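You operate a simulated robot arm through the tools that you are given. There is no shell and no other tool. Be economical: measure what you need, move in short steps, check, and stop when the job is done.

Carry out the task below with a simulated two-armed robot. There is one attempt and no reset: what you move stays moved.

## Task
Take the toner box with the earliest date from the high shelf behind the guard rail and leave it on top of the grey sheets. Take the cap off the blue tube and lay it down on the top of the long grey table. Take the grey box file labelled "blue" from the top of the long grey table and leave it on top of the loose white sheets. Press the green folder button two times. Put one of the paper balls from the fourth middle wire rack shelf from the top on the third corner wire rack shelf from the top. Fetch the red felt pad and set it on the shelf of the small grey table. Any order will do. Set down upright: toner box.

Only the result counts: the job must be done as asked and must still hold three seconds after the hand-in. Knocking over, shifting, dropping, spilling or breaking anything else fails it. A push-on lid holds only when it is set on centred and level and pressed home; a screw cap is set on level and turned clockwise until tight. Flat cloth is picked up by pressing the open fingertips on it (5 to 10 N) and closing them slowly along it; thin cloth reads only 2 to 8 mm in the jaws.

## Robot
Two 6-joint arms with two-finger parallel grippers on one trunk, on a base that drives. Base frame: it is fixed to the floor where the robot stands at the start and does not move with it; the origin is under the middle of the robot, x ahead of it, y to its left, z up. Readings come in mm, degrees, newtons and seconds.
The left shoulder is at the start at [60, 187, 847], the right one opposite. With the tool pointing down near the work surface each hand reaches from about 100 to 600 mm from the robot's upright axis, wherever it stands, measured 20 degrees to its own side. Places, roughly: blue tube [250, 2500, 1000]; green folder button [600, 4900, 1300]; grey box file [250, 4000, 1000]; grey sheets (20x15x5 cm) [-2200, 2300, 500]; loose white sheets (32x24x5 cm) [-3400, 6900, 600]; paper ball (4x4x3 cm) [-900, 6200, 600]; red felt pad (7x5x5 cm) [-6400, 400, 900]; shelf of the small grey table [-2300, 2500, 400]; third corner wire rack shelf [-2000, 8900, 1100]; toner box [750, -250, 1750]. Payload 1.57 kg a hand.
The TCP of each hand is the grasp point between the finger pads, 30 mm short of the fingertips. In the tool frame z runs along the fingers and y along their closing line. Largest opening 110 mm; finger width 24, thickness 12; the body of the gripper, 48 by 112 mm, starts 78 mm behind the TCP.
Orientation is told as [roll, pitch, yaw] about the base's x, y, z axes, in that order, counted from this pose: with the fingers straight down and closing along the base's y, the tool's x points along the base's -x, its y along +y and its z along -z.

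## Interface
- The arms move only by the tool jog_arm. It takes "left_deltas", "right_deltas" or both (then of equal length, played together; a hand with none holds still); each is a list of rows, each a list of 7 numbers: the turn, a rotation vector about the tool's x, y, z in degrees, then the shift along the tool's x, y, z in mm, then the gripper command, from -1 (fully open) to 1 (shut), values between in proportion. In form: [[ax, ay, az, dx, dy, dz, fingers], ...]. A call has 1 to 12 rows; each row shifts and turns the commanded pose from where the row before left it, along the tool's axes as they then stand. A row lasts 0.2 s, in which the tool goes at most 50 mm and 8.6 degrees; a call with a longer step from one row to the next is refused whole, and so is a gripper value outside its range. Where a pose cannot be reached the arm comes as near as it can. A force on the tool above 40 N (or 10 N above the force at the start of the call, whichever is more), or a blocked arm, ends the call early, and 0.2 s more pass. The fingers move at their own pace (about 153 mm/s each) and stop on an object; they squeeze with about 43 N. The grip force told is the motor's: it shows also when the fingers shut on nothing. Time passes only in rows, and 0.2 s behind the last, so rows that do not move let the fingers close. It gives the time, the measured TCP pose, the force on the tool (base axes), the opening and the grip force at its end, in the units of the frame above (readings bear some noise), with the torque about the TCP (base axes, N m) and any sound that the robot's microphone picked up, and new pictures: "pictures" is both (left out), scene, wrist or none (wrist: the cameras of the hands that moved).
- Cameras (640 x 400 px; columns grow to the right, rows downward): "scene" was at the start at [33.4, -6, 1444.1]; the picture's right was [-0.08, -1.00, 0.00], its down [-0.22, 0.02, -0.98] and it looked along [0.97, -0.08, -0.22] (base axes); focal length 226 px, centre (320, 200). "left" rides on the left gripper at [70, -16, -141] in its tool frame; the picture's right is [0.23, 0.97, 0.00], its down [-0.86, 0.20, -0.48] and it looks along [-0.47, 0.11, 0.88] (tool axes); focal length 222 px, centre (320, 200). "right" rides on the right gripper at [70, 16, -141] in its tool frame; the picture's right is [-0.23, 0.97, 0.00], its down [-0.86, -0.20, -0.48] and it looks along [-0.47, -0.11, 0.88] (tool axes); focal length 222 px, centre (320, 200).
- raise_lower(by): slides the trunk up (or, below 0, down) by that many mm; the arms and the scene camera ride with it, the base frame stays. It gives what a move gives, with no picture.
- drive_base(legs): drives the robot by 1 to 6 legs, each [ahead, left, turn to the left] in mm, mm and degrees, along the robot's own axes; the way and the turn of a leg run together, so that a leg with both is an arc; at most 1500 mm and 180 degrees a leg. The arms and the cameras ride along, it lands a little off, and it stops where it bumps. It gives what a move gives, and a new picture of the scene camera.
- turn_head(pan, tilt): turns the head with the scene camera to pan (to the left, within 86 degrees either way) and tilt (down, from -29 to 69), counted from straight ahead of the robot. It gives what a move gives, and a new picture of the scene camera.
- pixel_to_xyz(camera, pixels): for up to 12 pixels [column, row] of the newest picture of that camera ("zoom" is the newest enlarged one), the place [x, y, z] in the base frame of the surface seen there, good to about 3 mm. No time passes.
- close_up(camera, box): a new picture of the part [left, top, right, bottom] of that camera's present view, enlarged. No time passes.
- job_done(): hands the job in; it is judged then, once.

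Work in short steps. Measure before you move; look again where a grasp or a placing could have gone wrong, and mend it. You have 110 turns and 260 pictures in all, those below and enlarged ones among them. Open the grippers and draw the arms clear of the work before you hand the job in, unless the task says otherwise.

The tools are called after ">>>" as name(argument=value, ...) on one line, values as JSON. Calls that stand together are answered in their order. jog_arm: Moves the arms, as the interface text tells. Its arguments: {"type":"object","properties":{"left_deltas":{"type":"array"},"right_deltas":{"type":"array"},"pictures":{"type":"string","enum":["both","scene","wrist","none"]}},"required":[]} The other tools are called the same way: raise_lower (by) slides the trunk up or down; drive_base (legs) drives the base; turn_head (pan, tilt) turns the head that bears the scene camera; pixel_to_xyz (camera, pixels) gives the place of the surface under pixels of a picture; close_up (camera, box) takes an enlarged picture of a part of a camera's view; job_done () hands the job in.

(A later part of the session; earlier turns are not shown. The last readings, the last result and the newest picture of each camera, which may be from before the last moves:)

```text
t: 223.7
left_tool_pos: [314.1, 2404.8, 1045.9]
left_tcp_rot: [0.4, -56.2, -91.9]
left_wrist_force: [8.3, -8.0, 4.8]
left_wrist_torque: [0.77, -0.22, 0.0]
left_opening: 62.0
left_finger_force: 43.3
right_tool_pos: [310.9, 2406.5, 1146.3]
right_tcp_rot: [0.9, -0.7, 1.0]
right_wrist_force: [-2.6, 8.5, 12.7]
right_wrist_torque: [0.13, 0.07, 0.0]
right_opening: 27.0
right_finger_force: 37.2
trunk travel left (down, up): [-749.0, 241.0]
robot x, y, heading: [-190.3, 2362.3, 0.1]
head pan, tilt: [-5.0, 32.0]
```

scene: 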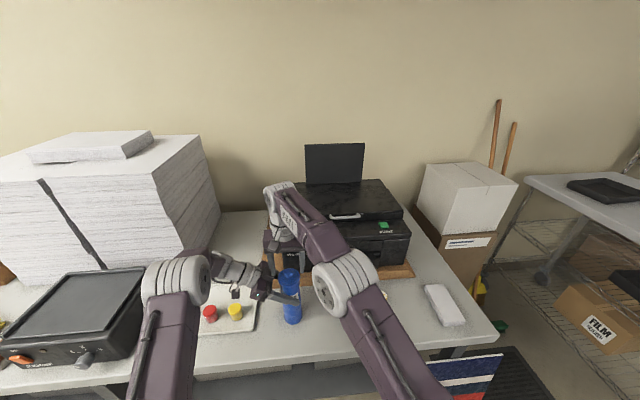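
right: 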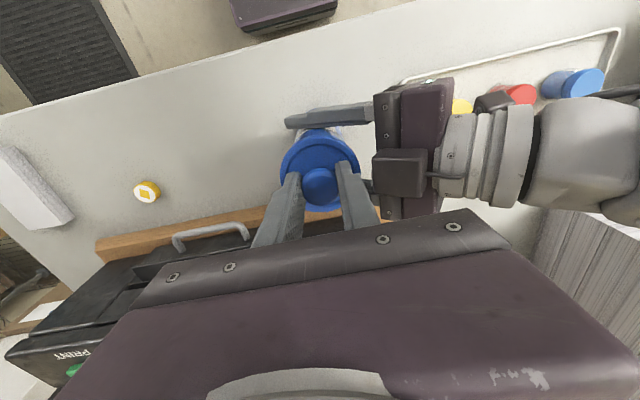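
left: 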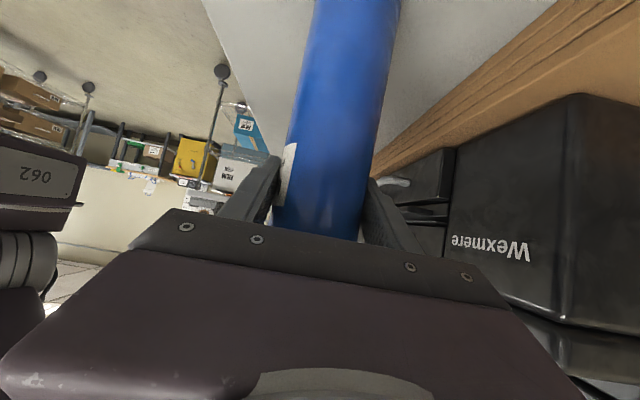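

Knob gripped (27 mm). Pull up slowly.

>>> jog_arm(right_deltas=[[0, 0, 0, 0, 0, -5, 1], [0, 0, 0, 0, 0, -7, 1], [0, 0, 0, 0, 0, -10, 1], [0, 0, 0, 0, 0, -12, 1], [0, 0, 0, 0, 0, -12, 1], [0, 0, 0, 0, 0, 0, 1]], pictures="both")

```text
t: 225.1
left_tool_pos: [312.2, 2404.3, 1047.0]
left_tcp_rot: [0.3, -56.1, -91.8]
left_wrist_force: [0.3, -1.4, 9.9]
left_wrist_torque: [-0.27, 0.2, 0.03]
left_opening: 61.8
left_finger_force: 43.3
right_tool_pos: [309.4, 2405.9, 1192.9]
right_tcp_rot: [0.6, -0.6, 1.0]
right_wrist_force: [0.2, -0.2, -0.1]
right_wrist_torque: [0.05, 0.07, -0.01]
right_opening: 27.4
right_finger_force: 37.7
trunk travel left (down, up): [-749.0, 241.0]
robot x, y, heading: [-191.7, 2360.9, -0.0]
head pan, tilt: [-5.0, 32.0]
heard: snap
```

scene: 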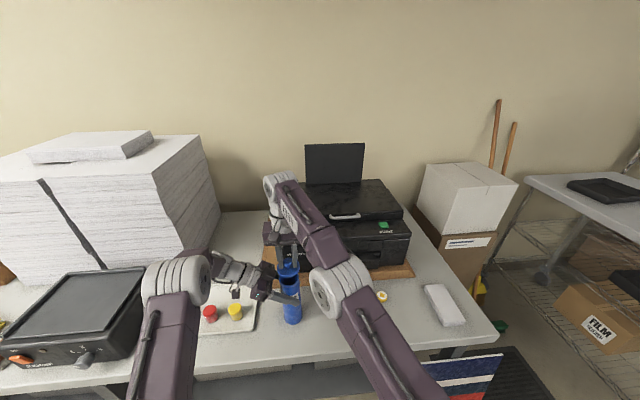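
right: 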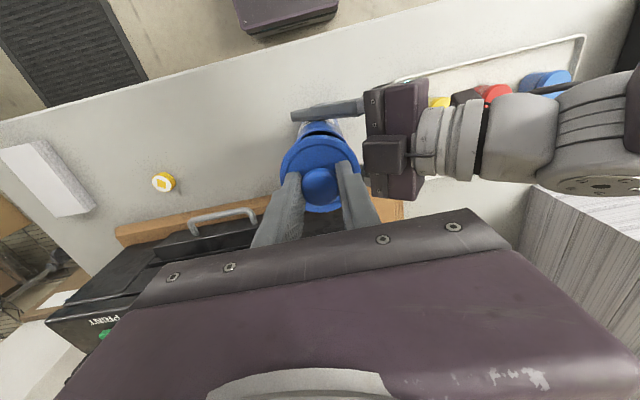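

Cap came off (snap). Carry it to about (260,2270), and release the tube with the left hand and retreat.

>>> jog_arm(right_deltas=[[0, 0, 0, 8, 0, -8, 1], [0, 0, 0, 8, 0, -8, 1], [0, 0, 0, 8.5, -34, 0, 1], [0, 0, 0, 8.5, -34, 0, 1], [0, 0, 0, 8.5, -34, 0, 1], [0, 0, 0, 8.5, -34, 0, 1], [0, 0, 0, 0, 0, 45, 1], [0, 0, 0, 0, 0, 45, 1], [0, 0, 0, 0, 0, 45, 1], [0, 0, 0, 0, 0, 45, 1], [0, 0, 0, 0, 0, 40, 1], [0, 0, 0, 0, 0, 0, 1]], left_deltas=[[0, 0, 0, 0, 0, 0, 1], [0, 0, 0, 0, 0, 0, 1], [0, 0, 0, 0, 0, 0, 1], [0, 0, 0, 0, 0, 0, 1], [0, 0, 0, 0, 0, 0, 0.4], [0, 0, 0, 0, 0, 0, -0.3], [0, 0, 0, 0, 0, 0, -1], [0, 0, 0, 0, 0, 0, -1], [0, 0, 0, 0, 0, -40, -1], [0, 0, 0, 0, 0, -40, -1], [0, 0, 0, 0, 0, -40, -1], [0, 0, 0, 0, 0, -40, -1]], pictures="both")

```text
t: 227.7
left_tool_pos: [313.0, 2538.1, 1135.5]
left_tcp_rot: [0.3, -56.1, -91.9]
left_wrist_force: [-0.7, -0.7, -1.0]
left_wrist_torque: [0.01, -0.03, 0.03]
left_opening: 110.0
left_finger_force: 0.0
right_tool_pos: [269.6, 2272.3, 985.5]
right_tcp_rot: [0.6, -0.7, 1.0]
right_wrist_force: [0.1, 0.3, -0.6]
right_wrist_torque: [0.0, -0.02, 0.02]
right_opening: 27.7
right_finger_force: 37.7
trunk travel left (down, up): [-749.0, 241.0]
robot x, y, heading: [-195.1, 2360.8, 0.2]
head pan, tilt: [-5.0, 32.0]
```

scene: 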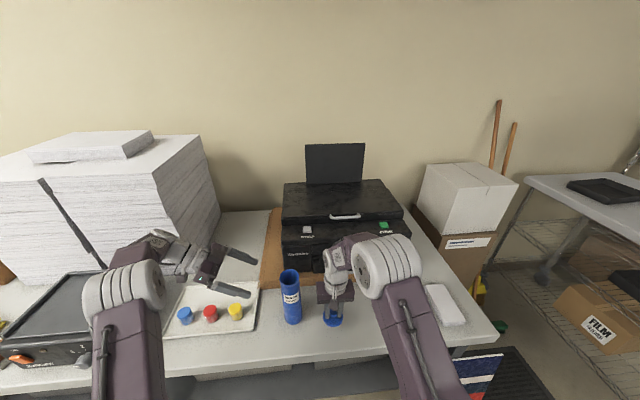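
right: 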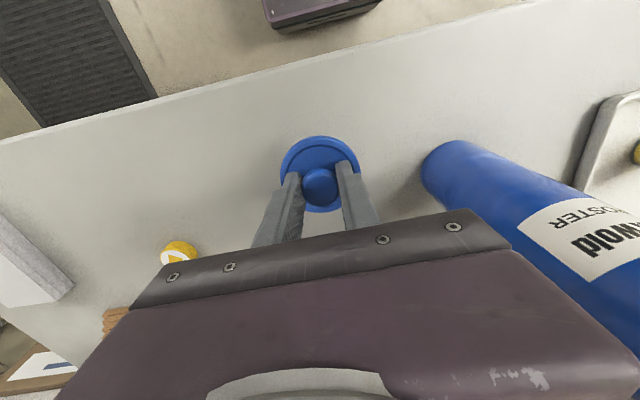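
left: 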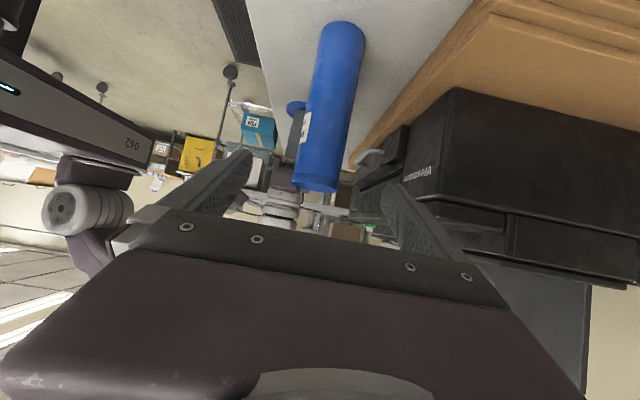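

Tube stands, open. Lower the cap to the table.

>>> jog_arm(right_deltas=[[0, 0, 0, 0, 0, 8, 1], [0, 0, 0, 0, 0, 8, 1], [0, 0, 0, 0, 0, 6, 1], [0, 0, 0, 0, 0, 5, 1], [0, 0, 0, 0, 0, 4, 1], [0, 0, 0, 0, 0, 4, 1]], pictures="none")

>>> close_up(camera="scene", box=[260, 240, 400, 350])

```text
t: 229.1
left_tool_pos: [314.4, 2537.8, 1134.8]
left_tcp_rot: [0.2, -56.2, -91.9]
left_wrist_force: [0.0, 1.1, 0.9]
left_wrist_torque: [0.05, -0.03, 0.0]
left_opening: 110.3
left_finger_force: 0.1
right_tool_pos: [266.4, 2273.8, 950.9]
right_tcp_rot: [0.6, -0.5, 1.0]
right_wrist_force: [0.0, -0.4, 0.7]
right_wrist_torque: [0.01, 0.01, -0.02]
right_opening: 27.7
right_finger_force: 38.0
trunk travel left (down, up): [-749.0, 241.0]
robot x, y, heading: [-191.9, 2358.0, 0.1]
head pan, tilt: [-5.0, 32.0]
```

```text
3.64 times, centred on (330, 295) of scene
```

zoom: 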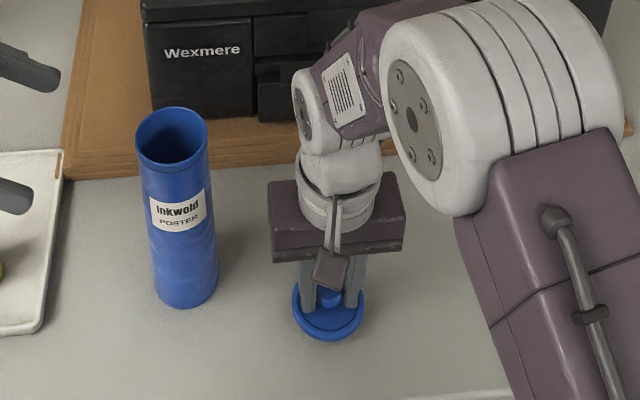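

Almost on the table; lower in 3 mm steps, open, and rise.

>>> jog_arm(right_deltas=[[0, 0, 0, 0, 0, 3, 1], [0, 0, 0, 0, 0, 3, 1], [0, 0, 0, 0, 0, 3, 1], [0, 0, 0, 0, 0, 0, 1]], pictures="none")

```text
t: 230.1
left_tool_pos: [313.8, 2537.7, 1134.1]
left_tcp_rot: [0.2, -56.1, -91.8]
left_wrist_force: [-0.7, 0.9, -0.4]
left_wrist_torque: [0.0, -0.01, -0.05]
left_opening: 109.9
left_finger_force: 0.1
right_tool_pos: [265.7, 2273.4, 942.7]
right_tcp_rot: [0.6, -0.5, 1.0]
right_wrist_force: [0.5, 0.5, -0.6]
right_wrist_torque: [-0.02, 0.0, 0.0]
right_opening: 27.6
right_finger_force: 37.7
trunk travel left (down, up): [-749.0, 241.0]
robot x, y, heading: [-193.2, 2364.1, 0.0]
head pan, tilt: [-5.0, 32.0]
```

Still free; continue down up to 11 mm.

>>> jog_arm(right_deltas=[[0, 0, 0, 0, 0, 3, 1], [0, 0, 0, 0, 0, 3, 1], [0, 0, 0, 0, 0, 2, 1], [0, 0, 0, 0, 0, 1, 1], [0, 0, 0, 0, 0, 0, 1]], pictures="none")

>>> close_up(camera="scene", box=[300, 290, 370, 340])

```text
t: 230.9
left_tool_pos: [311.4, 2537.2, 1136.6]
left_tcp_rot: [0.5, -56.1, -92.0]
left_wrist_force: [0.1, 0.6, -0.6]
left_wrist_torque: [-0.03, 0.04, -0.04]
left_opening: 110.0
left_finger_force: 0.0
right_tool_pos: [265.8, 2273.7, 939.0]
right_tcp_rot: [0.6, -1.1, 1.0]
right_wrist_force: [-7.2, -2.0, 22.7]
right_wrist_torque: [-0.22, 0.94, 0.05]
right_opening: 27.6
right_finger_force: 38.1
trunk travel left (down, up): [-749.0, 241.0]
robot x, y, heading: [-188.2, 2361.2, -0.0]
head pan, tilt: [-5.0, 32.0]
stopped in row 4 (right hand): the force on the tool passed its limit at 44 N (the readings are from after the stop); the commanded pose is now the measured one
```

```text
8.00 times, centred on (335, 315) of scene
```

zoom: 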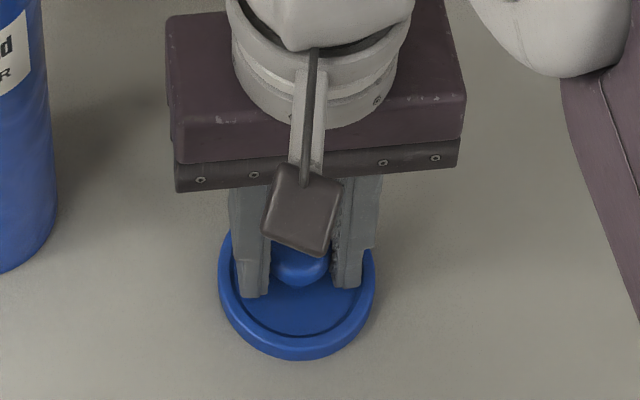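

In contact. Open and rise; restore the left wrist.

>>> jog_arm(right_deltas=[[0, 0, 0, 0, 0, -1, 0.6], [0, 0, 0, 0, 0, 0, 0.2], [0, 0, 0, 0, 0, 0, 0.2], [0, 0, 0, 0, 0, -40, 0.2], [0, 0, 0, 0, 0, -40, 0.2], [0, 0, 0, 0, 0, -40, 0.2], [0, 0, 0, 40, 0, 0, -1], [0, 0, 0, 40, 0, 0, -1], [0, 0, 0, 40, 0, 0, -1], [0, 0, 0, 40, 0, 0, -1], [0, 0, 0, 0, 0, 0, -1]], left_deltas=[[-6.7, 0, -4.69, 0, 0, 0, -1], [-6.7, 0, -4.69, 0, 0, 0, -1], [-6.7, 0, -4.69, 0, 0, 0, -1], [-6.7, 0, -4.69, 0, 0, 0, -1], [-6.7, 0, -4.69, 0, 0, 0, -1], [-6.7, 0, -4.69, 0, 0, 0, -1], [-6.7, 0, -4.69, 0, 0, 0, -1], [-6.7, 0, -4.69, 0, 0, 0, -1], [-6.7, 0, -4.69, 0, 0, 0, -1], [-6.7, 0, -4.69, 0, 0, 0, -1], [-6.7, 0, -4.69, 0, 0, 0, -1]], pictures="scene")

```text
t: 233.3
left_tool_pos: [313.8, 2548.2, 1131.5]
left_tcp_rot: [-2.3, -54.9, -3.0]
left_wrist_force: [0.6, -0.3, -0.2]
left_wrist_torque: [-0.02, 0.0, 0.04]
left_opening: 110.1
left_finger_force: 0.0
left hand out of reach, approached as far as the arm can: row 11
right_tool_pos: [105.2, 2268.4, 1054.9]
right_tcp_rot: [0.8, -1.1, 0.9]
right_wrist_force: [0.5, 0.2, -0.6]
right_wrist_torque: [-0.04, -0.01, 0.02]
right_opening: 109.8
right_finger_force: 0.0
trunk travel left (down, up): [-749.0, 241.0]
robot x, y, heading: [-190.9, 2359.8, -0.2]
head pan, tilt: [-5.0, 32.0]
```

scene: 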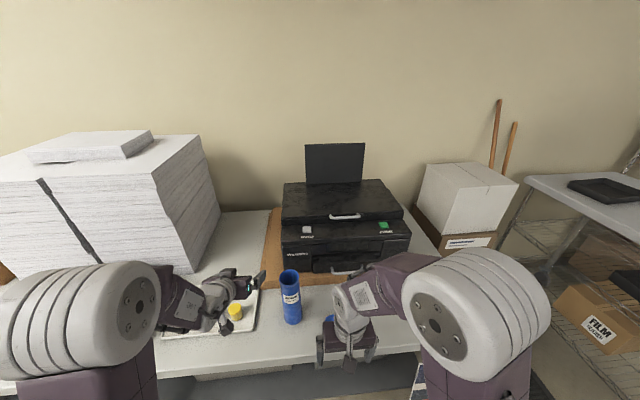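

Cap is on the table, tube standing. Next: back off and strafe left to the box files around y≈4000.

>>> drive_base(legs=[[-280, 0, 0], [0, 1400, 0]])

>>> turn_head(pan=20, tilt=28)

```text
t: 241.7
left_tool_pos: [26.6, 3915.8, 1132.3]
left_tcp_rot: [-2.2, -55.2, -2.9]
left_wrist_force: [1.0, 0.5, 1.1]
left_wrist_torque: [-0.02, 0.02, 0.03]
left_opening: 109.9
left_finger_force: 0.0
right_tool_pos: [-178.4, 3636.1, 1054.1]
right_tcp_rot: [0.7, -1.0, 1.0]
right_wrist_force: [0.4, -0.5, -0.8]
right_wrist_torque: [-0.01, 0.0, 0.0]
right_opening: 110.1
right_finger_force: 0.0
trunk travel left (down, up): [-749.0, 241.0]
robot x, y, heading: [-473.7, 3731.5, -0.0]
head pan, tilt: [-5.0, 32.0]
```

scene: 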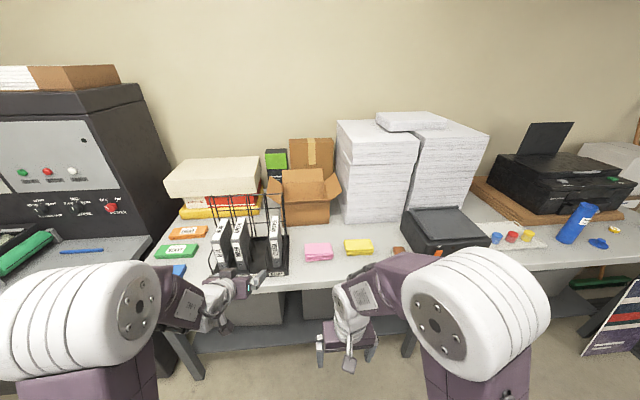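

```text
t: 242.6
left_tool_pos: [27.5, 3916.4, 1133.6]
left_tcp_rot: [-2.2, -55.1, -2.7]
left_wrist_force: [-0.1, 0.3, -0.3]
left_wrist_torque: [0.0, 0.0, 0.03]
left_opening: 110.1
left_finger_force: 0.1
right_tool_pos: [-180.1, 3636.2, 1055.3]
right_tcp_rot: [0.8, -1.0, 1.0]
right_wrist_force: [0.0, 0.2, 0.8]
right_wrist_torque: [-0.02, 0.0, 0.01]
right_opening: 110.1
right_finger_force: 0.1
trunk travel left (down, up): [-749.0, 241.0]
robot x, y, heading: [-478.7, 3731.3, -0.1]
head pan, tilt: [20.0, 28.0]
```

scene: 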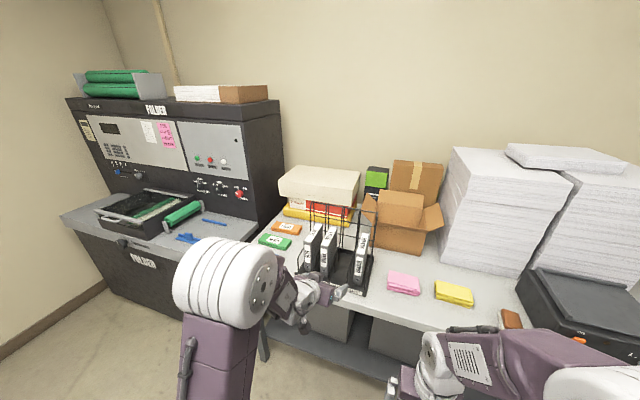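

Three box files stand in a wire rack at (310–360,250); the FOLDER machine with green button is at (200,158). I enlarge both and measure.

>>> close_up(camera="scene", box=[285, 195, 395, 305])

>>> pixel_to_xyz(camera="zoom", pixels=[[100, 150], [165, 165], [280, 185], [165, 120], [280, 140], [270, 250], [165, 270], [280, 300], [190, 40], [225, 300], [180, 215], [290, 215]])

>>> close_up(camera="scene", box=[160, 110, 290, 220])

>>> pixel_to_xyz(camera="scene", pixels=[[198, 159], [211, 160], [223, 162], [198, 155], [240, 195], [205, 135], [235, 150], [185, 225], [260, 205]])

```text
3.64 times, centred on (340, 250) of scene
```

zoom: 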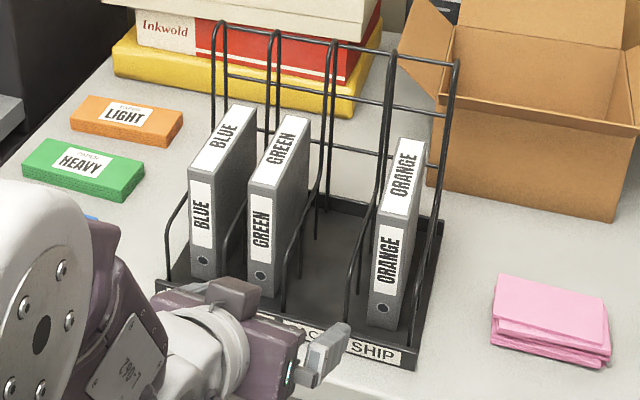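

```text
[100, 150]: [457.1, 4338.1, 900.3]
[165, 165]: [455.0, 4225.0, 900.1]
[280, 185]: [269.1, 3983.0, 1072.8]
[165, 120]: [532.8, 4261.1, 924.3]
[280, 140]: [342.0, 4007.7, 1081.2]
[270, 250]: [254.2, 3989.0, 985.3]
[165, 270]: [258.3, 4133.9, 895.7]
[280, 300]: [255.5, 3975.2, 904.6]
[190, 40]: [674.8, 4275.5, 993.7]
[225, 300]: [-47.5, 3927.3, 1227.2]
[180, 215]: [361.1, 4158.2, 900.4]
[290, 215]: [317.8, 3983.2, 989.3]
```

```text
3.64 times, centred on (225, 165) of scene
```

zoom: 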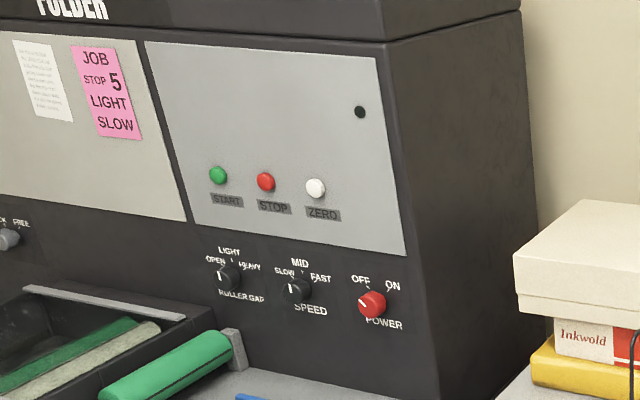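

```text
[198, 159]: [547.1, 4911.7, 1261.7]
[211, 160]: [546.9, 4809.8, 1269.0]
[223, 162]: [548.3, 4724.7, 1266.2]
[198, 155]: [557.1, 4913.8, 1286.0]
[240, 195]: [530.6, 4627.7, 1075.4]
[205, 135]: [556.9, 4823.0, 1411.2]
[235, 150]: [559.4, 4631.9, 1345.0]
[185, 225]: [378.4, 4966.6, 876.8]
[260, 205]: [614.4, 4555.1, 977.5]
```

I sample the blue file and its neighbour in scene pixels.

>>> close_up(camera="scene", box=[295, 200, 355, 290])

>>> pixel_to_xyz(camera="scene", pixels=[[305.3, 243.5], [310.5, 241.5], [307.5, 255], [318, 225.5], [321.5, 228], [312, 236], [309, 270], [304.5, 268], [321, 255], [326.5, 245], [312.5, 206], [297.5, 255]])

```text
4.44 times, centred on (325, 245) of scene
```

zoom: 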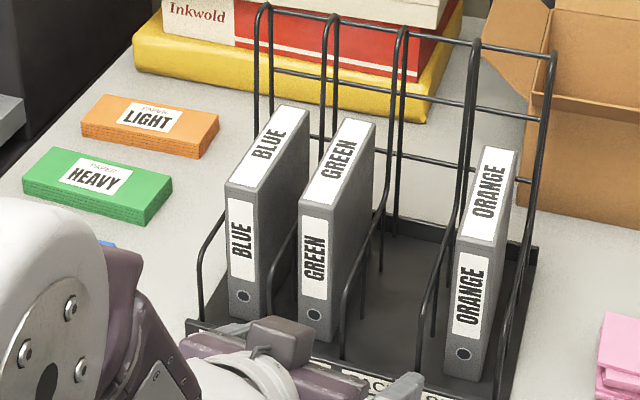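

```text
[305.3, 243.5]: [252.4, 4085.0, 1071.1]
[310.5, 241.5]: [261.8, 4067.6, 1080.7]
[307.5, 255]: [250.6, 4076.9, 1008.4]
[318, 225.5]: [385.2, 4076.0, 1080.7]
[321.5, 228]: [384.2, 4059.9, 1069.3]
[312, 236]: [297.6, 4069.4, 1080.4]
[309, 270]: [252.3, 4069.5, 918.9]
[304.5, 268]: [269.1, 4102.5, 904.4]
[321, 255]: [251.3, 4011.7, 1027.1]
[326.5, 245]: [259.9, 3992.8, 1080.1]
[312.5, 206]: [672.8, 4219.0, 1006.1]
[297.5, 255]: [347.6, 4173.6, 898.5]
```

Measure the wire dividers' heights (divider right of green, left of blue).

>>> pixel_to_xyz(camera="zoom", pixels=[[345, 290], [357, 255], [372, 225], [383, 195], [390, 140], [400, 40], [208, 245], [222, 215], [275, 260], [290, 232], [236, 200], [303, 180]])

>>> close_up(camera="left", box=[0, 0, 640, 400])

```text
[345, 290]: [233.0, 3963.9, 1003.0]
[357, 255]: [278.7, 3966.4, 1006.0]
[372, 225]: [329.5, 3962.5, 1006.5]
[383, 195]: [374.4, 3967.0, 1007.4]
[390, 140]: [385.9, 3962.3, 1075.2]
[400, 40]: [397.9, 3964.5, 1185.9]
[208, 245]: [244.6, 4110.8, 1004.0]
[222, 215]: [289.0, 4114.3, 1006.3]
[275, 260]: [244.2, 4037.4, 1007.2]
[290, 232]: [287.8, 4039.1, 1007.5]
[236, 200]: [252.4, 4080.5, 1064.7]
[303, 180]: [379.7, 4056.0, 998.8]
```

```text
1.00 times, centred on (320, 200) of left (not enlarged: the box is as wide or as high as the picture)
```

zoom: 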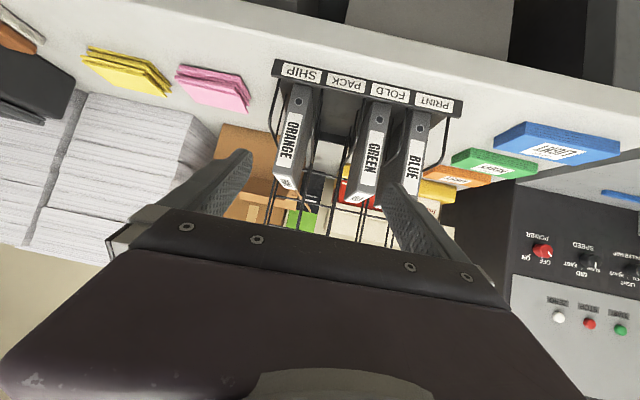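

Dividers top out at z 1007 (x<375), so I can grip the blue file's top (center (318,4074), top 1081) from above with the right hand. Drive into place.

>>> drive_base(legs=[[0, 440, 0], [270, 0, 0]])

>>> jog_arm(right_deltas=[[0, 1.0, 0, 0, 0, -40, 0.3], [0, 0, 0, 0, 0, -40, 0.1], [0, 0, 0, -35, 0, 0, 0.1], [0, 0, 0, -35, 0, 0, 0.1], [0, 0, 0, -35, 0, 0, 0.1], [0, 0, 0, -35, 0, 0, 0.1]], pictures="both")

```text
t: 246.8
left_tool_pos: [297.6, 4352.0, 1133.5]
left_tcp_rot: [-2.4, -55.1, -2.9]
left_wrist_force: [-0.5, -0.2, -0.4]
left_wrist_torque: [0.0, 0.02, -0.02]
left_opening: 109.9
left_finger_force: 0.1
right_tool_pos: [89.0, 4071.0, 1055.7]
right_tcp_rot: [0.6, -1.1, 0.8]
right_wrist_force: [-0.1, 0.9, 0.0]
right_wrist_torque: [-0.02, 0.0, 0.0]
right_opening: 110.3
right_finger_force: 0.1
trunk travel left (down, up): [-749.0, 241.0]
robot x, y, heading: [-207.6, 4161.8, -0.2]
head pan, tilt: [20.0, 28.0]
```

scene: 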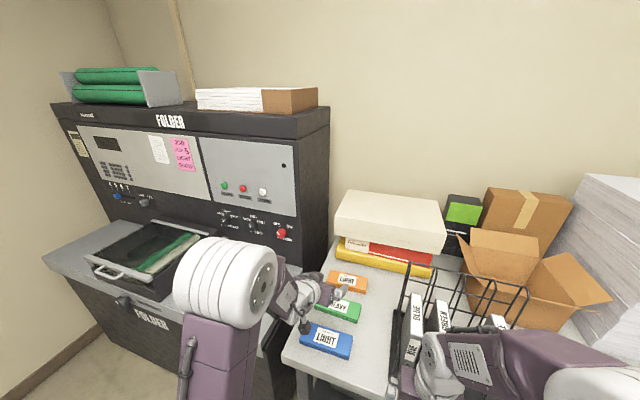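

```text
t: 248.2
left_tool_pos: [300.9, 4349.8, 1132.7]
left_tcp_rot: [-2.3, -55.1, -2.8]
left_wrist_force: [-0.3, 0.9, 0.2]
left_wrist_torque: [-0.01, 0.0, 0.01]
left_opening: 110.2
left_finger_force: 0.0
right_tool_pos: [231.1, 4072.9, 1133.7]
right_tcp_rot: [0.7, 0.1, 1.0]
right_wrist_force: [0.1, 0.2, -0.8]
right_wrist_torque: [-0.02, 0.03, 0.02]
right_opening: 49.4
right_finger_force: 0.0
trunk travel left (down, up): [-749.0, 241.0]
robot x, y, heading: [-209.0, 4167.7, 0.0]
head pan, tilt: [20.0, 28.0]
```

scene: 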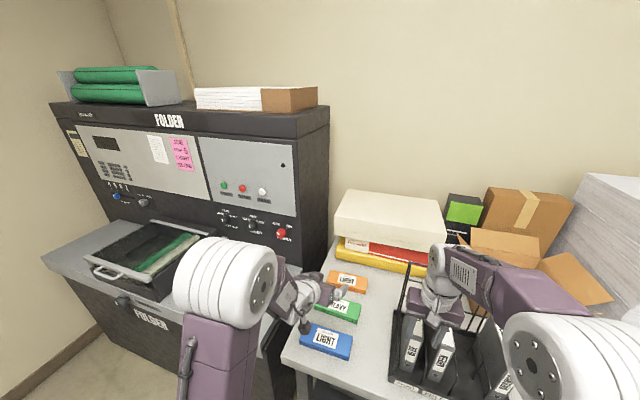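
right: 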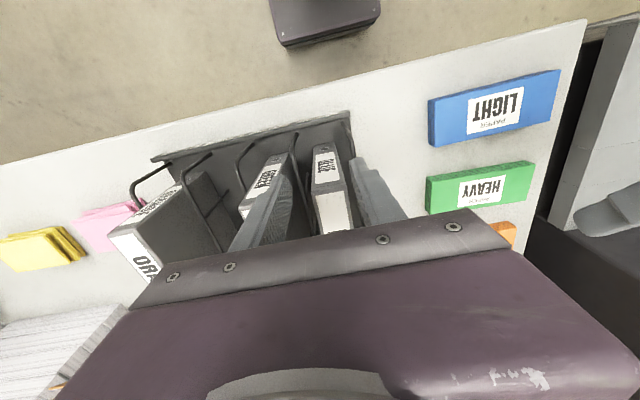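

Measure the blue file's top edges in the right wrist view for exact centering.

>>> close_up(camera="right", box=[260, 130, 400, 240])

>>> pixel_to_xyz(camera="right", pixels=[[318, 200], [335, 195], [348, 193], [325, 165], [338, 215], [322, 225], [350, 215], [312, 150], [334, 150]])

```text
3.64 times, centred on (330, 185) of right
```

zoom: 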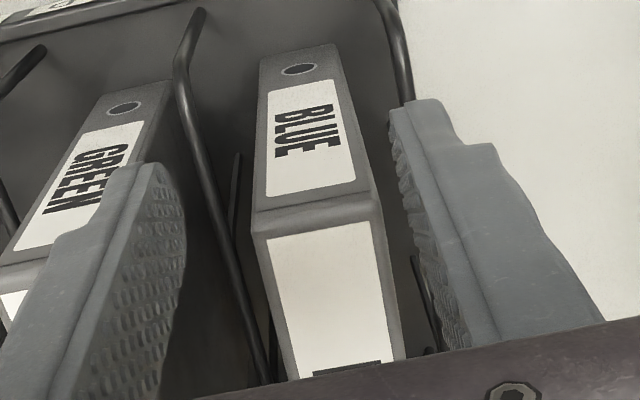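

```text
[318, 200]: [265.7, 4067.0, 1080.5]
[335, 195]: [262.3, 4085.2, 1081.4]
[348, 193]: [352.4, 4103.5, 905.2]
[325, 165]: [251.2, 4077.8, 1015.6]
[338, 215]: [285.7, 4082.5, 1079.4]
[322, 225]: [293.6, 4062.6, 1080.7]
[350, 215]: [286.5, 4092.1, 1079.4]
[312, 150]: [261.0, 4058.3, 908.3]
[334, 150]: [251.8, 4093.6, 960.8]
```

File center y≈4077, width ~35. Move ahead 87 mm, +4 in y, descend to TCP z 1048, and grip.

>>> jog_arm(right_deltas=[[0, 0, 0, -44, 3, 0, 0], [0, 0, 0, -43, 2, 0, 0], [0, 0, 0, 0, 0, 40, 0], [0, 0, 0, 0, 0, 40, 0], [0, 0, 0, 0, 0, 5, 0], [0, 0, 0, 0, 0, 0, 0.6], [0, 0, 0, 0, 0, 0, 1], [0, 0, 0, 0, 0, 0, 1]], pictures="both")

```text
t: 250.0
left_tool_pos: [299.0, 4351.0, 1132.1]
left_tcp_rot: [-2.4, -55.1, -3.0]
left_wrist_force: [0.8, 0.1, -0.1]
left_wrist_torque: [-0.04, 0.01, 0.01]
left_opening: 110.2
left_finger_force: 0.1
right_tool_pos: [316.7, 4081.2, 1051.1]
right_tcp_rot: [0.8, 0.0, 0.9]
right_wrist_force: [0.3, 0.8, 0.2]
right_wrist_torque: [0.05, 0.02, 0.02]
right_opening: 35.7
right_finger_force: 42.4
trunk travel left (down, up): [-749.0, 241.0]
robot x, y, heading: [-203.6, 4168.2, -0.3]
head pan, tilt: [20.0, 28.0]
```

scene: 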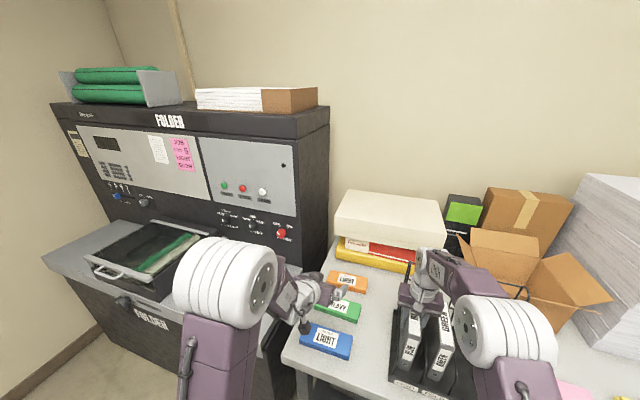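
right: 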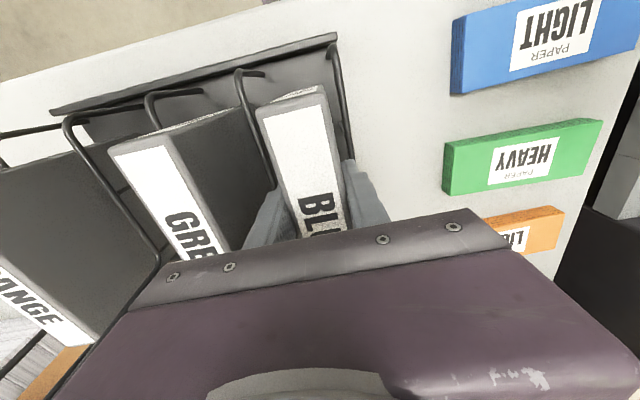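

Gripped. Lift straight with the trunk (150 mm) and back out.

>>> raise_lower(by=150)

>>> drive_base(legs=[[-330, 0, 0]])

>>> close_up(camera="right", box=[0, 0, 640, 400])

```text
t: 251.8
left_tool_pos: [299.1, 4351.4, 1283.8]
left_tcp_rot: [-2.3, -55.1, -3.0]
left_wrist_force: [-0.7, 0.0, 0.5]
left_wrist_torque: [0.01, 0.04, 0.05]
left_opening: 110.0
left_finger_force: 0.1
right_tool_pos: [316.5, 4082.2, 1201.6]
right_tcp_rot: [0.8, -0.1, 0.9]
right_wrist_force: [0.0, -0.3, -1.7]
right_wrist_torque: [0.02, 0.03, -0.01]
right_opening: 35.5
right_finger_force: 42.1
trunk travel left (down, up): [-899.0, 91.0]
robot x, y, heading: [-208.2, 4166.1, -0.2]
head pan, tilt: [20.0, 28.0]
```

```text
t: 254.0
left_tool_pos: [-36.0, 4353.4, 1280.3]
left_tcp_rot: [-2.3, -54.8, -2.7]
left_wrist_force: [0.8, -0.4, -0.8]
left_wrist_torque: [-0.02, -0.01, -0.02]
left_opening: 109.7
left_finger_force: 0.1
right_tool_pos: [-18.3, 4084.3, 1201.3]
right_tcp_rot: [0.6, 0.2, 1.1]
right_wrist_force: [-0.2, 0.8, -2.5]
right_wrist_torque: [-0.04, 0.02, -0.02]
right_opening: 35.6
right_finger_force: 42.0
trunk travel left (down, up): [-899.0, 91.0]
robot x, y, heading: [-544.5, 4163.4, 0.3]
head pan, tilt: [20.0, 28.0]
```

scene: 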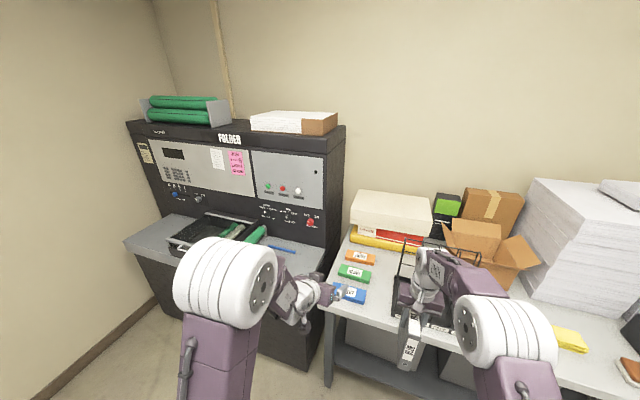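

```text
1.00 times, centred on (320, 200) of right (not enlarged: the box is as wide or as high as the picture)
```

zoom: 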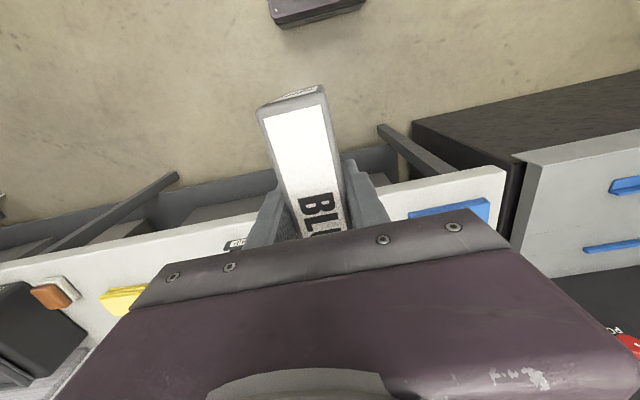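

File held. Now the green START button: strafe left 559 and set the left hand closed, pointing forward.

>>> drive_base(legs=[[0, 559, 0]])

>>> jog_arm(left_deltas=[[0, -8.4, 0, 0, 0, 40, 1], [0, -8.4, 0, 0, 0, 40, 1], [0, -8.4, 0, 0, 0, 40, 1], [0, 0, 0, -12, 0, 39, 1], [0, 0, 0, -12, 0, 39, 1], [0, 0, 0, -12, 0, 39, 1], [0, 0, 0, -12, 0, 39, 1], [0, 0, 0, -12, 0, 39, 1], [0, 0, 0, 0, 0, 0, 1]], pictures="wrist")

>>> turn_head(pan=12, tilt=20)

```text
t: 257.1
left_tool_pos: [-31.1, 4887.8, 1284.1]
left_tcp_rot: [-2.1, -55.2, -4.1]
left_wrist_force: [0.4, -0.7, -1.1]
left_wrist_torque: [0.01, -0.01, 0.02]
left_opening: 109.9
left_finger_force: 0.0
right_tool_pos: [-18.1, 4617.7, 1201.9]
right_tcp_rot: [0.8, 0.0, -0.2]
right_wrist_force: [-0.4, 0.4, -2.2]
right_wrist_torque: [0.03, 0.02, 0.04]
right_opening: 35.5
right_finger_force: 42.2
trunk travel left (down, up): [-899.0, 91.0]
robot x, y, heading: [-539.2, 4716.3, -1.2]
head pan, tilt: [20.0, 28.0]
```

scene: 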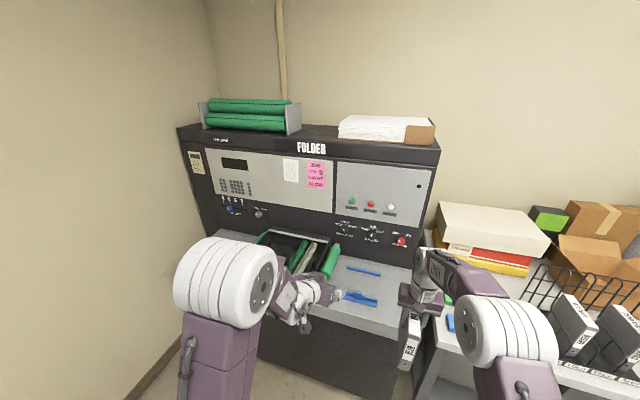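

```text
t: 259.1
left_tool_pos: [296.4, 4897.9, 1285.4]
left_tcp_rot: [-9.3, -79.7, 2.0]
left_wrist_force: [-0.1, 0.4, 0.9]
left_wrist_torque: [0.01, 0.03, 0.0]
left_opening: 0.1
left_finger_force: 21.4
left hand out of reach, approached as far as the arm can: row 1, 2, 3, 4, 8
right_tool_pos: [-17.6, 4619.4, 1202.3]
right_tcp_rot: [0.7, 0.0, -0.1]
right_wrist_force: [-0.9, 0.2, -2.6]
right_wrist_torque: [-0.01, 0.02, -0.01]
right_opening: 35.6
right_finger_force: 42.3
trunk travel left (down, up): [-899.0, 91.0]
robot x, y, heading: [-540.6, 4710.0, -0.9]
head pan, tilt: [20.0, 28.0]
```

left: 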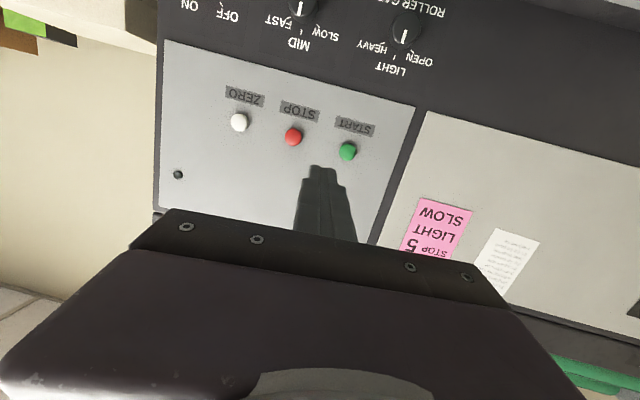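

```text
t: 259.8
left_tool_pos: [297.2, 4898.2, 1285.1]
left_tcp_rot: [-9.3, -79.8, 2.1]
left_wrist_force: [0.0, 0.4, 0.1]
left_wrist_torque: [-0.04, -0.02, 0.0]
left_opening: 0.0
left_finger_force: 21.5
right_tool_pos: [-18.0, 4620.0, 1202.5]
right_tcp_rot: [0.6, 0.0, -0.2]
right_wrist_force: [-0.1, 0.1, -2.9]
right_wrist_torque: [-0.01, 0.0, 0.02]
right_opening: 35.6
right_finger_force: 42.3
trunk travel left (down, up): [-899.0, 91.0]
robot x, y, heading: [-538.5, 4711.6, -1.1]
head pan, tilt: [12.0, 20.0]
```

scene: 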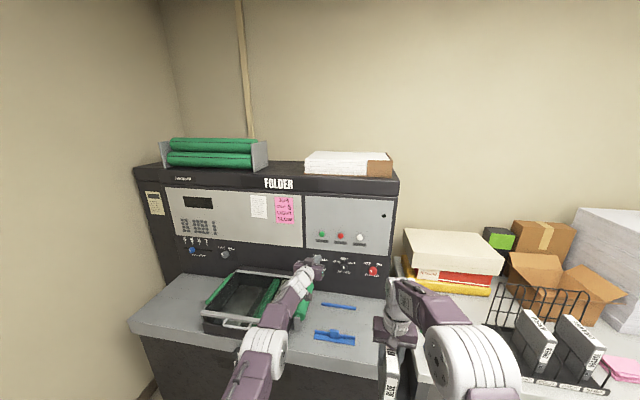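

Fingers closed, pointing at the panel. Measure the green button precisely.

>>> pixel_to_xyz(camera="left", pixels=[[347, 152], [347, 147], [347, 158], [360, 165], [293, 137], [324, 172]])

>>> pixel_to_xyz(camera="scene", pixels=[[322, 233], [322, 228], [150, 330], [250, 350], [270, 310], [330, 345]])

```text
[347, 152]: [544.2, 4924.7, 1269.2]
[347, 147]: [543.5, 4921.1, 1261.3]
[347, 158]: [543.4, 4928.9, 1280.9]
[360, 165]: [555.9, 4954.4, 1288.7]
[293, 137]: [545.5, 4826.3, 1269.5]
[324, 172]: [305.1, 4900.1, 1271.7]
```

```text
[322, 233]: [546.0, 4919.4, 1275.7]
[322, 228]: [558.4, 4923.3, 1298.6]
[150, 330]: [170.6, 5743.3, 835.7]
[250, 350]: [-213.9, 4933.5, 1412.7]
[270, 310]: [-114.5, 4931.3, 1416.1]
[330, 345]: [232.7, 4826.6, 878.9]
```

Button (544,4924,1270). Drive ahead ~195 and left 33, then press with the arm.

>>> drive_base(legs=[[195, 34, 0]])

```text
t: 261.4
left_tool_pos: [484.8, 4930.2, 1288.0]
left_tcp_rot: [-9.1, -80.0, 2.1]
left_wrist_force: [-1.3, 0.3, 0.1]
left_wrist_torque: [0.0, 0.02, 0.01]
left_opening: 0.0
left_finger_force: 21.7
right_tool_pos: [171.1, 4651.2, 1203.9]
right_tcp_rot: [0.7, -0.1, 0.0]
right_wrist_force: [-0.1, -1.3, -1.9]
right_wrist_torque: [0.01, -0.01, -0.01]
right_opening: 35.5
right_finger_force: 42.6
trunk travel left (down, up): [-899.0, 91.0]
robot x, y, heading: [-346.9, 4739.6, -0.8]
head pan, tilt: [12.0, 20.0]
```

scene: 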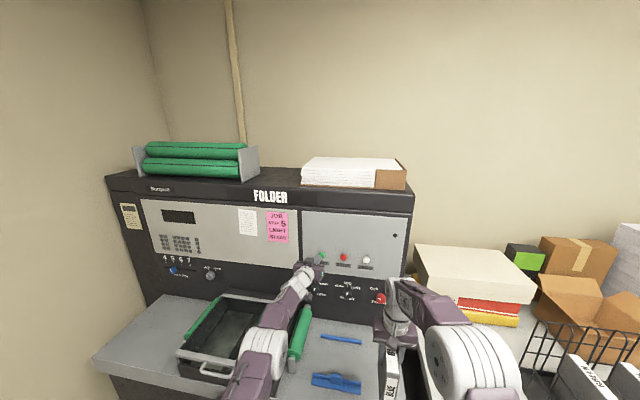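

Tip ≈(514,4926,1283). First press: down 8 and forward in small steps to ~7 mm past the button face, then back.

>>> jog_arm(left_deltas=[[0, 0, 0, 8, 0, 12, 1], [0, 0, 0, 0, 0, 12, 1], [0, 0, 0, 0, 0, 5, 1], [0, 0, 0, 0, 0, 4, 1], [0, 0, 0, 0, 0, 4, 1], [0, 0, 0, 0, 0, 0, 1], [0, 0, 0, 0, 0, -14, 1], [0, 0, 0, 0, 0, 0, 1]], pictures="wrist")

```text
t: 263.2
left_tool_pos: [484.4, 4926.9, 1281.2]
left_tcp_rot: [-11.5, -79.3, 2.9]
left_wrist_force: [0.2, -0.3, 0.4]
left_wrist_torque: [-0.02, -0.03, 0.02]
left_opening: 0.0
left_finger_force: 21.3
left hand out of reach, approached as far as the arm can: row 1, 2, 3, 4, 5, 7
right_tool_pos: [174.5, 4651.6, 1202.4]
right_tcp_rot: [0.6, 0.0, 0.0]
right_wrist_force: [-0.2, -0.7, -1.3]
right_wrist_torque: [0.03, 0.03, 0.04]
right_opening: 35.4
right_finger_force: 42.5
trunk travel left (down, up): [-899.0, 91.0]
robot x, y, heading: [-345.4, 4743.5, -0.7]
head pan, tilt: [12.0, 20.0]
```

left: 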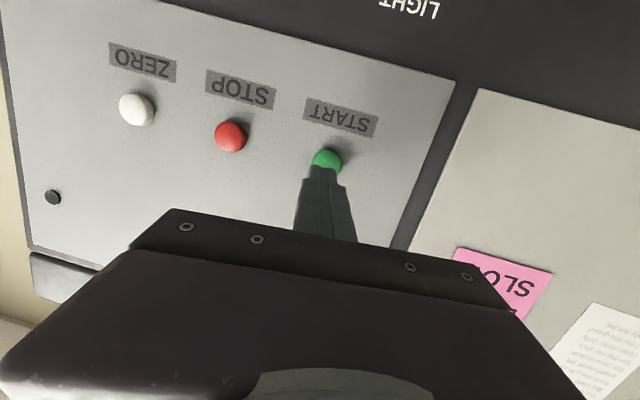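

The wrist is at a joint limit in this near-horizontal pose. I reduce pitch to ~−64° and remove the roll.

>>> jog_arm(left_deltas=[[-3.8, 5, 0, 0, 0, -4, 1], [-3.8, 5, 0, 0, 0, 0, 1], [-3.8, 5, 0, 0, 0, 0, 1], [0, 0, 0, -6.5, 0, 13.5, 1], [0, 0, 0, 0, 0, 0, 1]], pictures="wrist")

```text
t: 264.4
left_tool_pos: [475.9, 4934.0, 1285.9]
left_tcp_rot: [4.3, -64.7, 0.2]
left_wrist_force: [-0.1, -0.2, 0.2]
left_wrist_torque: [-0.01, -0.02, 0.03]
left_opening: 0.0
left_finger_force: 21.4
left hand out of reach, approached as far as the arm can: row 4
right_tool_pos: [173.5, 4652.6, 1202.2]
right_tcp_rot: [0.7, -0.1, 0.1]
right_wrist_force: [-0.2, 0.2, -2.5]
right_wrist_torque: [0.03, 0.06, 0.0]
right_opening: 35.5
right_finger_force: 42.0
trunk travel left (down, up): [-899.0, 91.0]
robot x, y, heading: [-345.8, 4741.2, -0.8]
head pan, tilt: [12.0, 20.0]
```

left: 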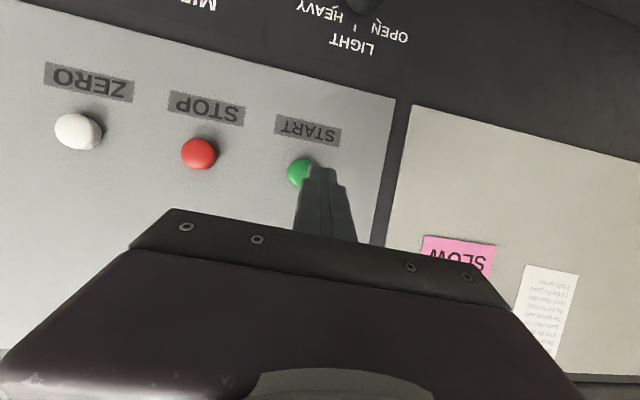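

Still at the reach limit, so I retract the arm 80 mm and 12 mm right, then drive 90 mm closer to gain freedom.

>>> jog_arm(left_deltas=[[0, 0, 0, 17, -6, -36, 1], [0, 0, 0, 17, -6, -36, 1], [0, 0, 0, 0, 0, 0, 1]], pictures="none")

>>> drive_base(legs=[[85, 0, 0]])

>>> close_up(camera="left", box=[0, 0, 640, 400])

```text
t: 265.2
left_tool_pos: [421.2, 4931.3, 1285.1]
left_tcp_rot: [5.2, -64.7, 0.0]
left_wrist_force: [-1.0, -0.5, -0.9]
left_wrist_torque: [0.02, 0.02, 0.01]
left_opening: 0.0
left_finger_force: 22.0
left hand out of reach, approached as far as the arm can: row 1, 2
right_tool_pos: [174.4, 4652.9, 1200.8]
right_tcp_rot: [0.7, 0.1, 0.0]
right_wrist_force: [1.4, 0.0, -2.3]
right_wrist_torque: [0.02, 0.04, 0.01]
right_opening: 35.7
right_finger_force: 42.7
trunk travel left (down, up): [-899.0, 91.0]
robot x, y, heading: [-346.6, 4747.4, -0.9]
head pan, tilt: [12.0, 20.0]
```

```text
t: 266.3
left_tool_pos: [501.2, 4927.6, 1287.8]
left_tcp_rot: [5.0, -64.9, -0.1]
left_wrist_force: [-0.3, 0.1, 0.5]
left_wrist_torque: [-0.02, -0.03, 0.01]
left_opening: 0.1
left_finger_force: 20.9
right_tool_pos: [253.8, 4648.2, 1204.2]
right_tcp_rot: [0.8, -0.1, -0.1]
right_wrist_force: [-0.3, 0.6, -1.6]
right_wrist_torque: [0.01, -0.01, 0.01]
right_opening: 35.6
right_finger_force: 42.6
trunk travel left (down, up): [-899.0, 91.0]
robot x, y, heading: [-262.8, 4744.1, -1.1]
head pan, tilt: [12.0, 20.0]
heard: click
```

scene: 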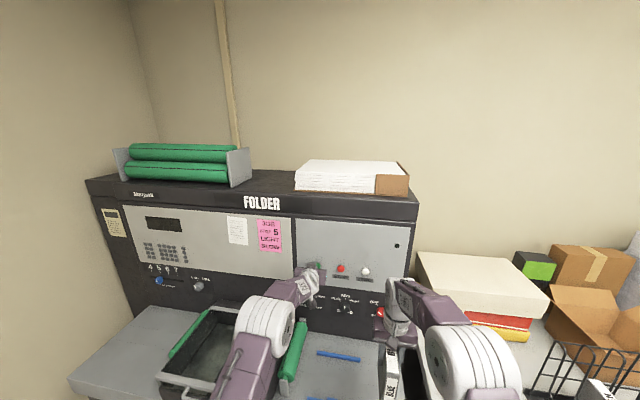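

```text
1.00 times, centred on (320, 200) of left (not enlarged: the box is as wide or as high as the picture)
```

zoom: 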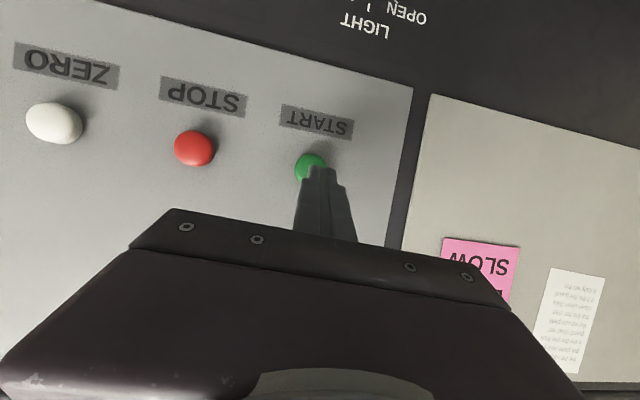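

A click was heard during the drive. I measure where the tip and button are now before the next press.

>>> pixel_to_xyz(camera="left", pixels=[[308, 160], [302, 172], [320, 168], [318, 175], [194, 148], [330, 170], [312, 154]])

>>> close_up(camera="scene", box=[270, 240, 390, 330])

```text
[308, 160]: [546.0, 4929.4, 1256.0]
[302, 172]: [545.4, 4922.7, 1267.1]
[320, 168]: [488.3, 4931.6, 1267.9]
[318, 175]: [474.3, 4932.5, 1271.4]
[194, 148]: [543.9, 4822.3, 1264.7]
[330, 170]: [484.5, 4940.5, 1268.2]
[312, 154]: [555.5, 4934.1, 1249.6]
```

```text
4.44 times, centred on (330, 285) of scene
```

zoom: 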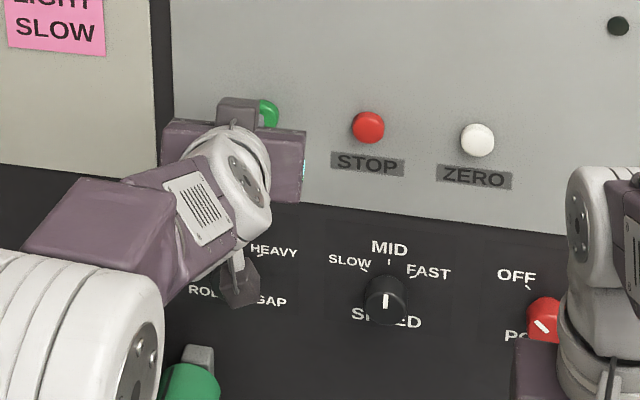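

Gap remains ~15 mm. I step the arm forward in 4 mm steps and watch force/sound.

>>> jog_arm(left_deltas=[[0, 0, 0, -1.7, -3, 3.6, 1], [0, 0, 0, -1.7, -3, 3.6, 1], [0, 0, 0, -1.7, 0, 3.6, 1], [0, 0, 0, 0, 0, 0, 1]], pictures="none")

```text
t: 267.3
left_tool_pos: [515.2, 4922.6, 1286.4]
left_tcp_rot: [5.2, -64.8, -0.2]
left_wrist_force: [-0.4, -0.9, -0.1]
left_wrist_torque: [0.01, -0.01, 0.02]
left_opening: 0.0
left_finger_force: 21.4
right_tool_pos: [256.5, 4649.2, 1201.2]
right_tcp_rot: [0.7, 0.0, -0.1]
right_wrist_force: [0.2, 0.3, -1.0]
right_wrist_torque: [-0.01, 0.0, -0.01]
right_opening: 35.6
right_finger_force: 42.5
trunk travel left (down, up): [-899.0, 91.0]
robot x, y, heading: [-263.1, 4740.0, -1.2]
head pan, tilt: [12.0, 20.0]
heard: click
```

A second click. I check the folder's display and the button state before deciding.

>>> close_up(camera="scene", box=[100, 195, 220, 275])

>>> close_up(camera="left", box=[230, 80, 410, 210])

>>> pixel_to_xyz(camera="zoom", pixels=[[290, 250], [280, 270], [270, 290], [300, 240], [320, 290], [330, 280]])

```text
5.00 times, centred on (160, 235) of scene
```

zoom: 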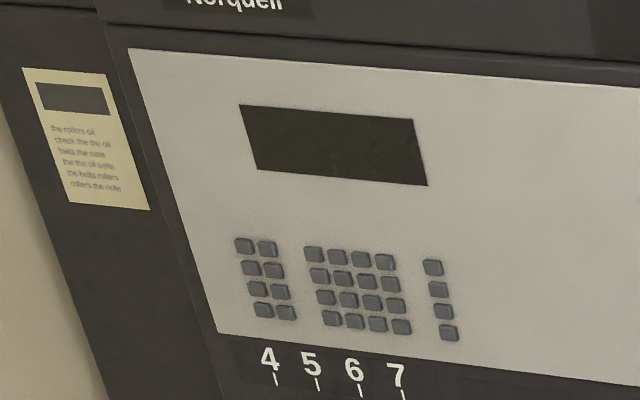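

```text
3.08 times, centred on (320, 145) of left
```

zoom: 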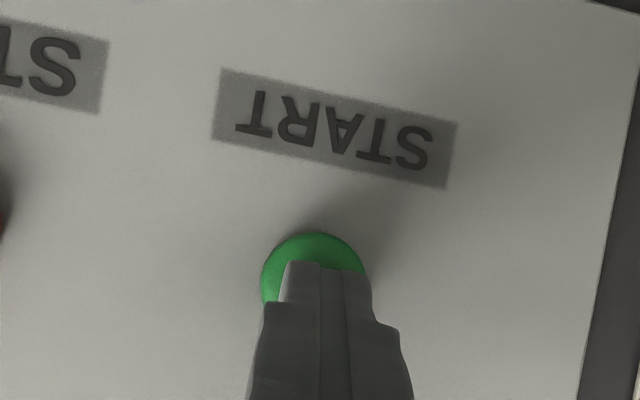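

```text
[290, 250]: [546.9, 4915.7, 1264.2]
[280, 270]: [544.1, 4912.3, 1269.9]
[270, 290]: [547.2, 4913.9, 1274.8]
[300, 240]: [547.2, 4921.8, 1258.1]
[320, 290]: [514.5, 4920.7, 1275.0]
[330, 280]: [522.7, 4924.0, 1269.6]
```

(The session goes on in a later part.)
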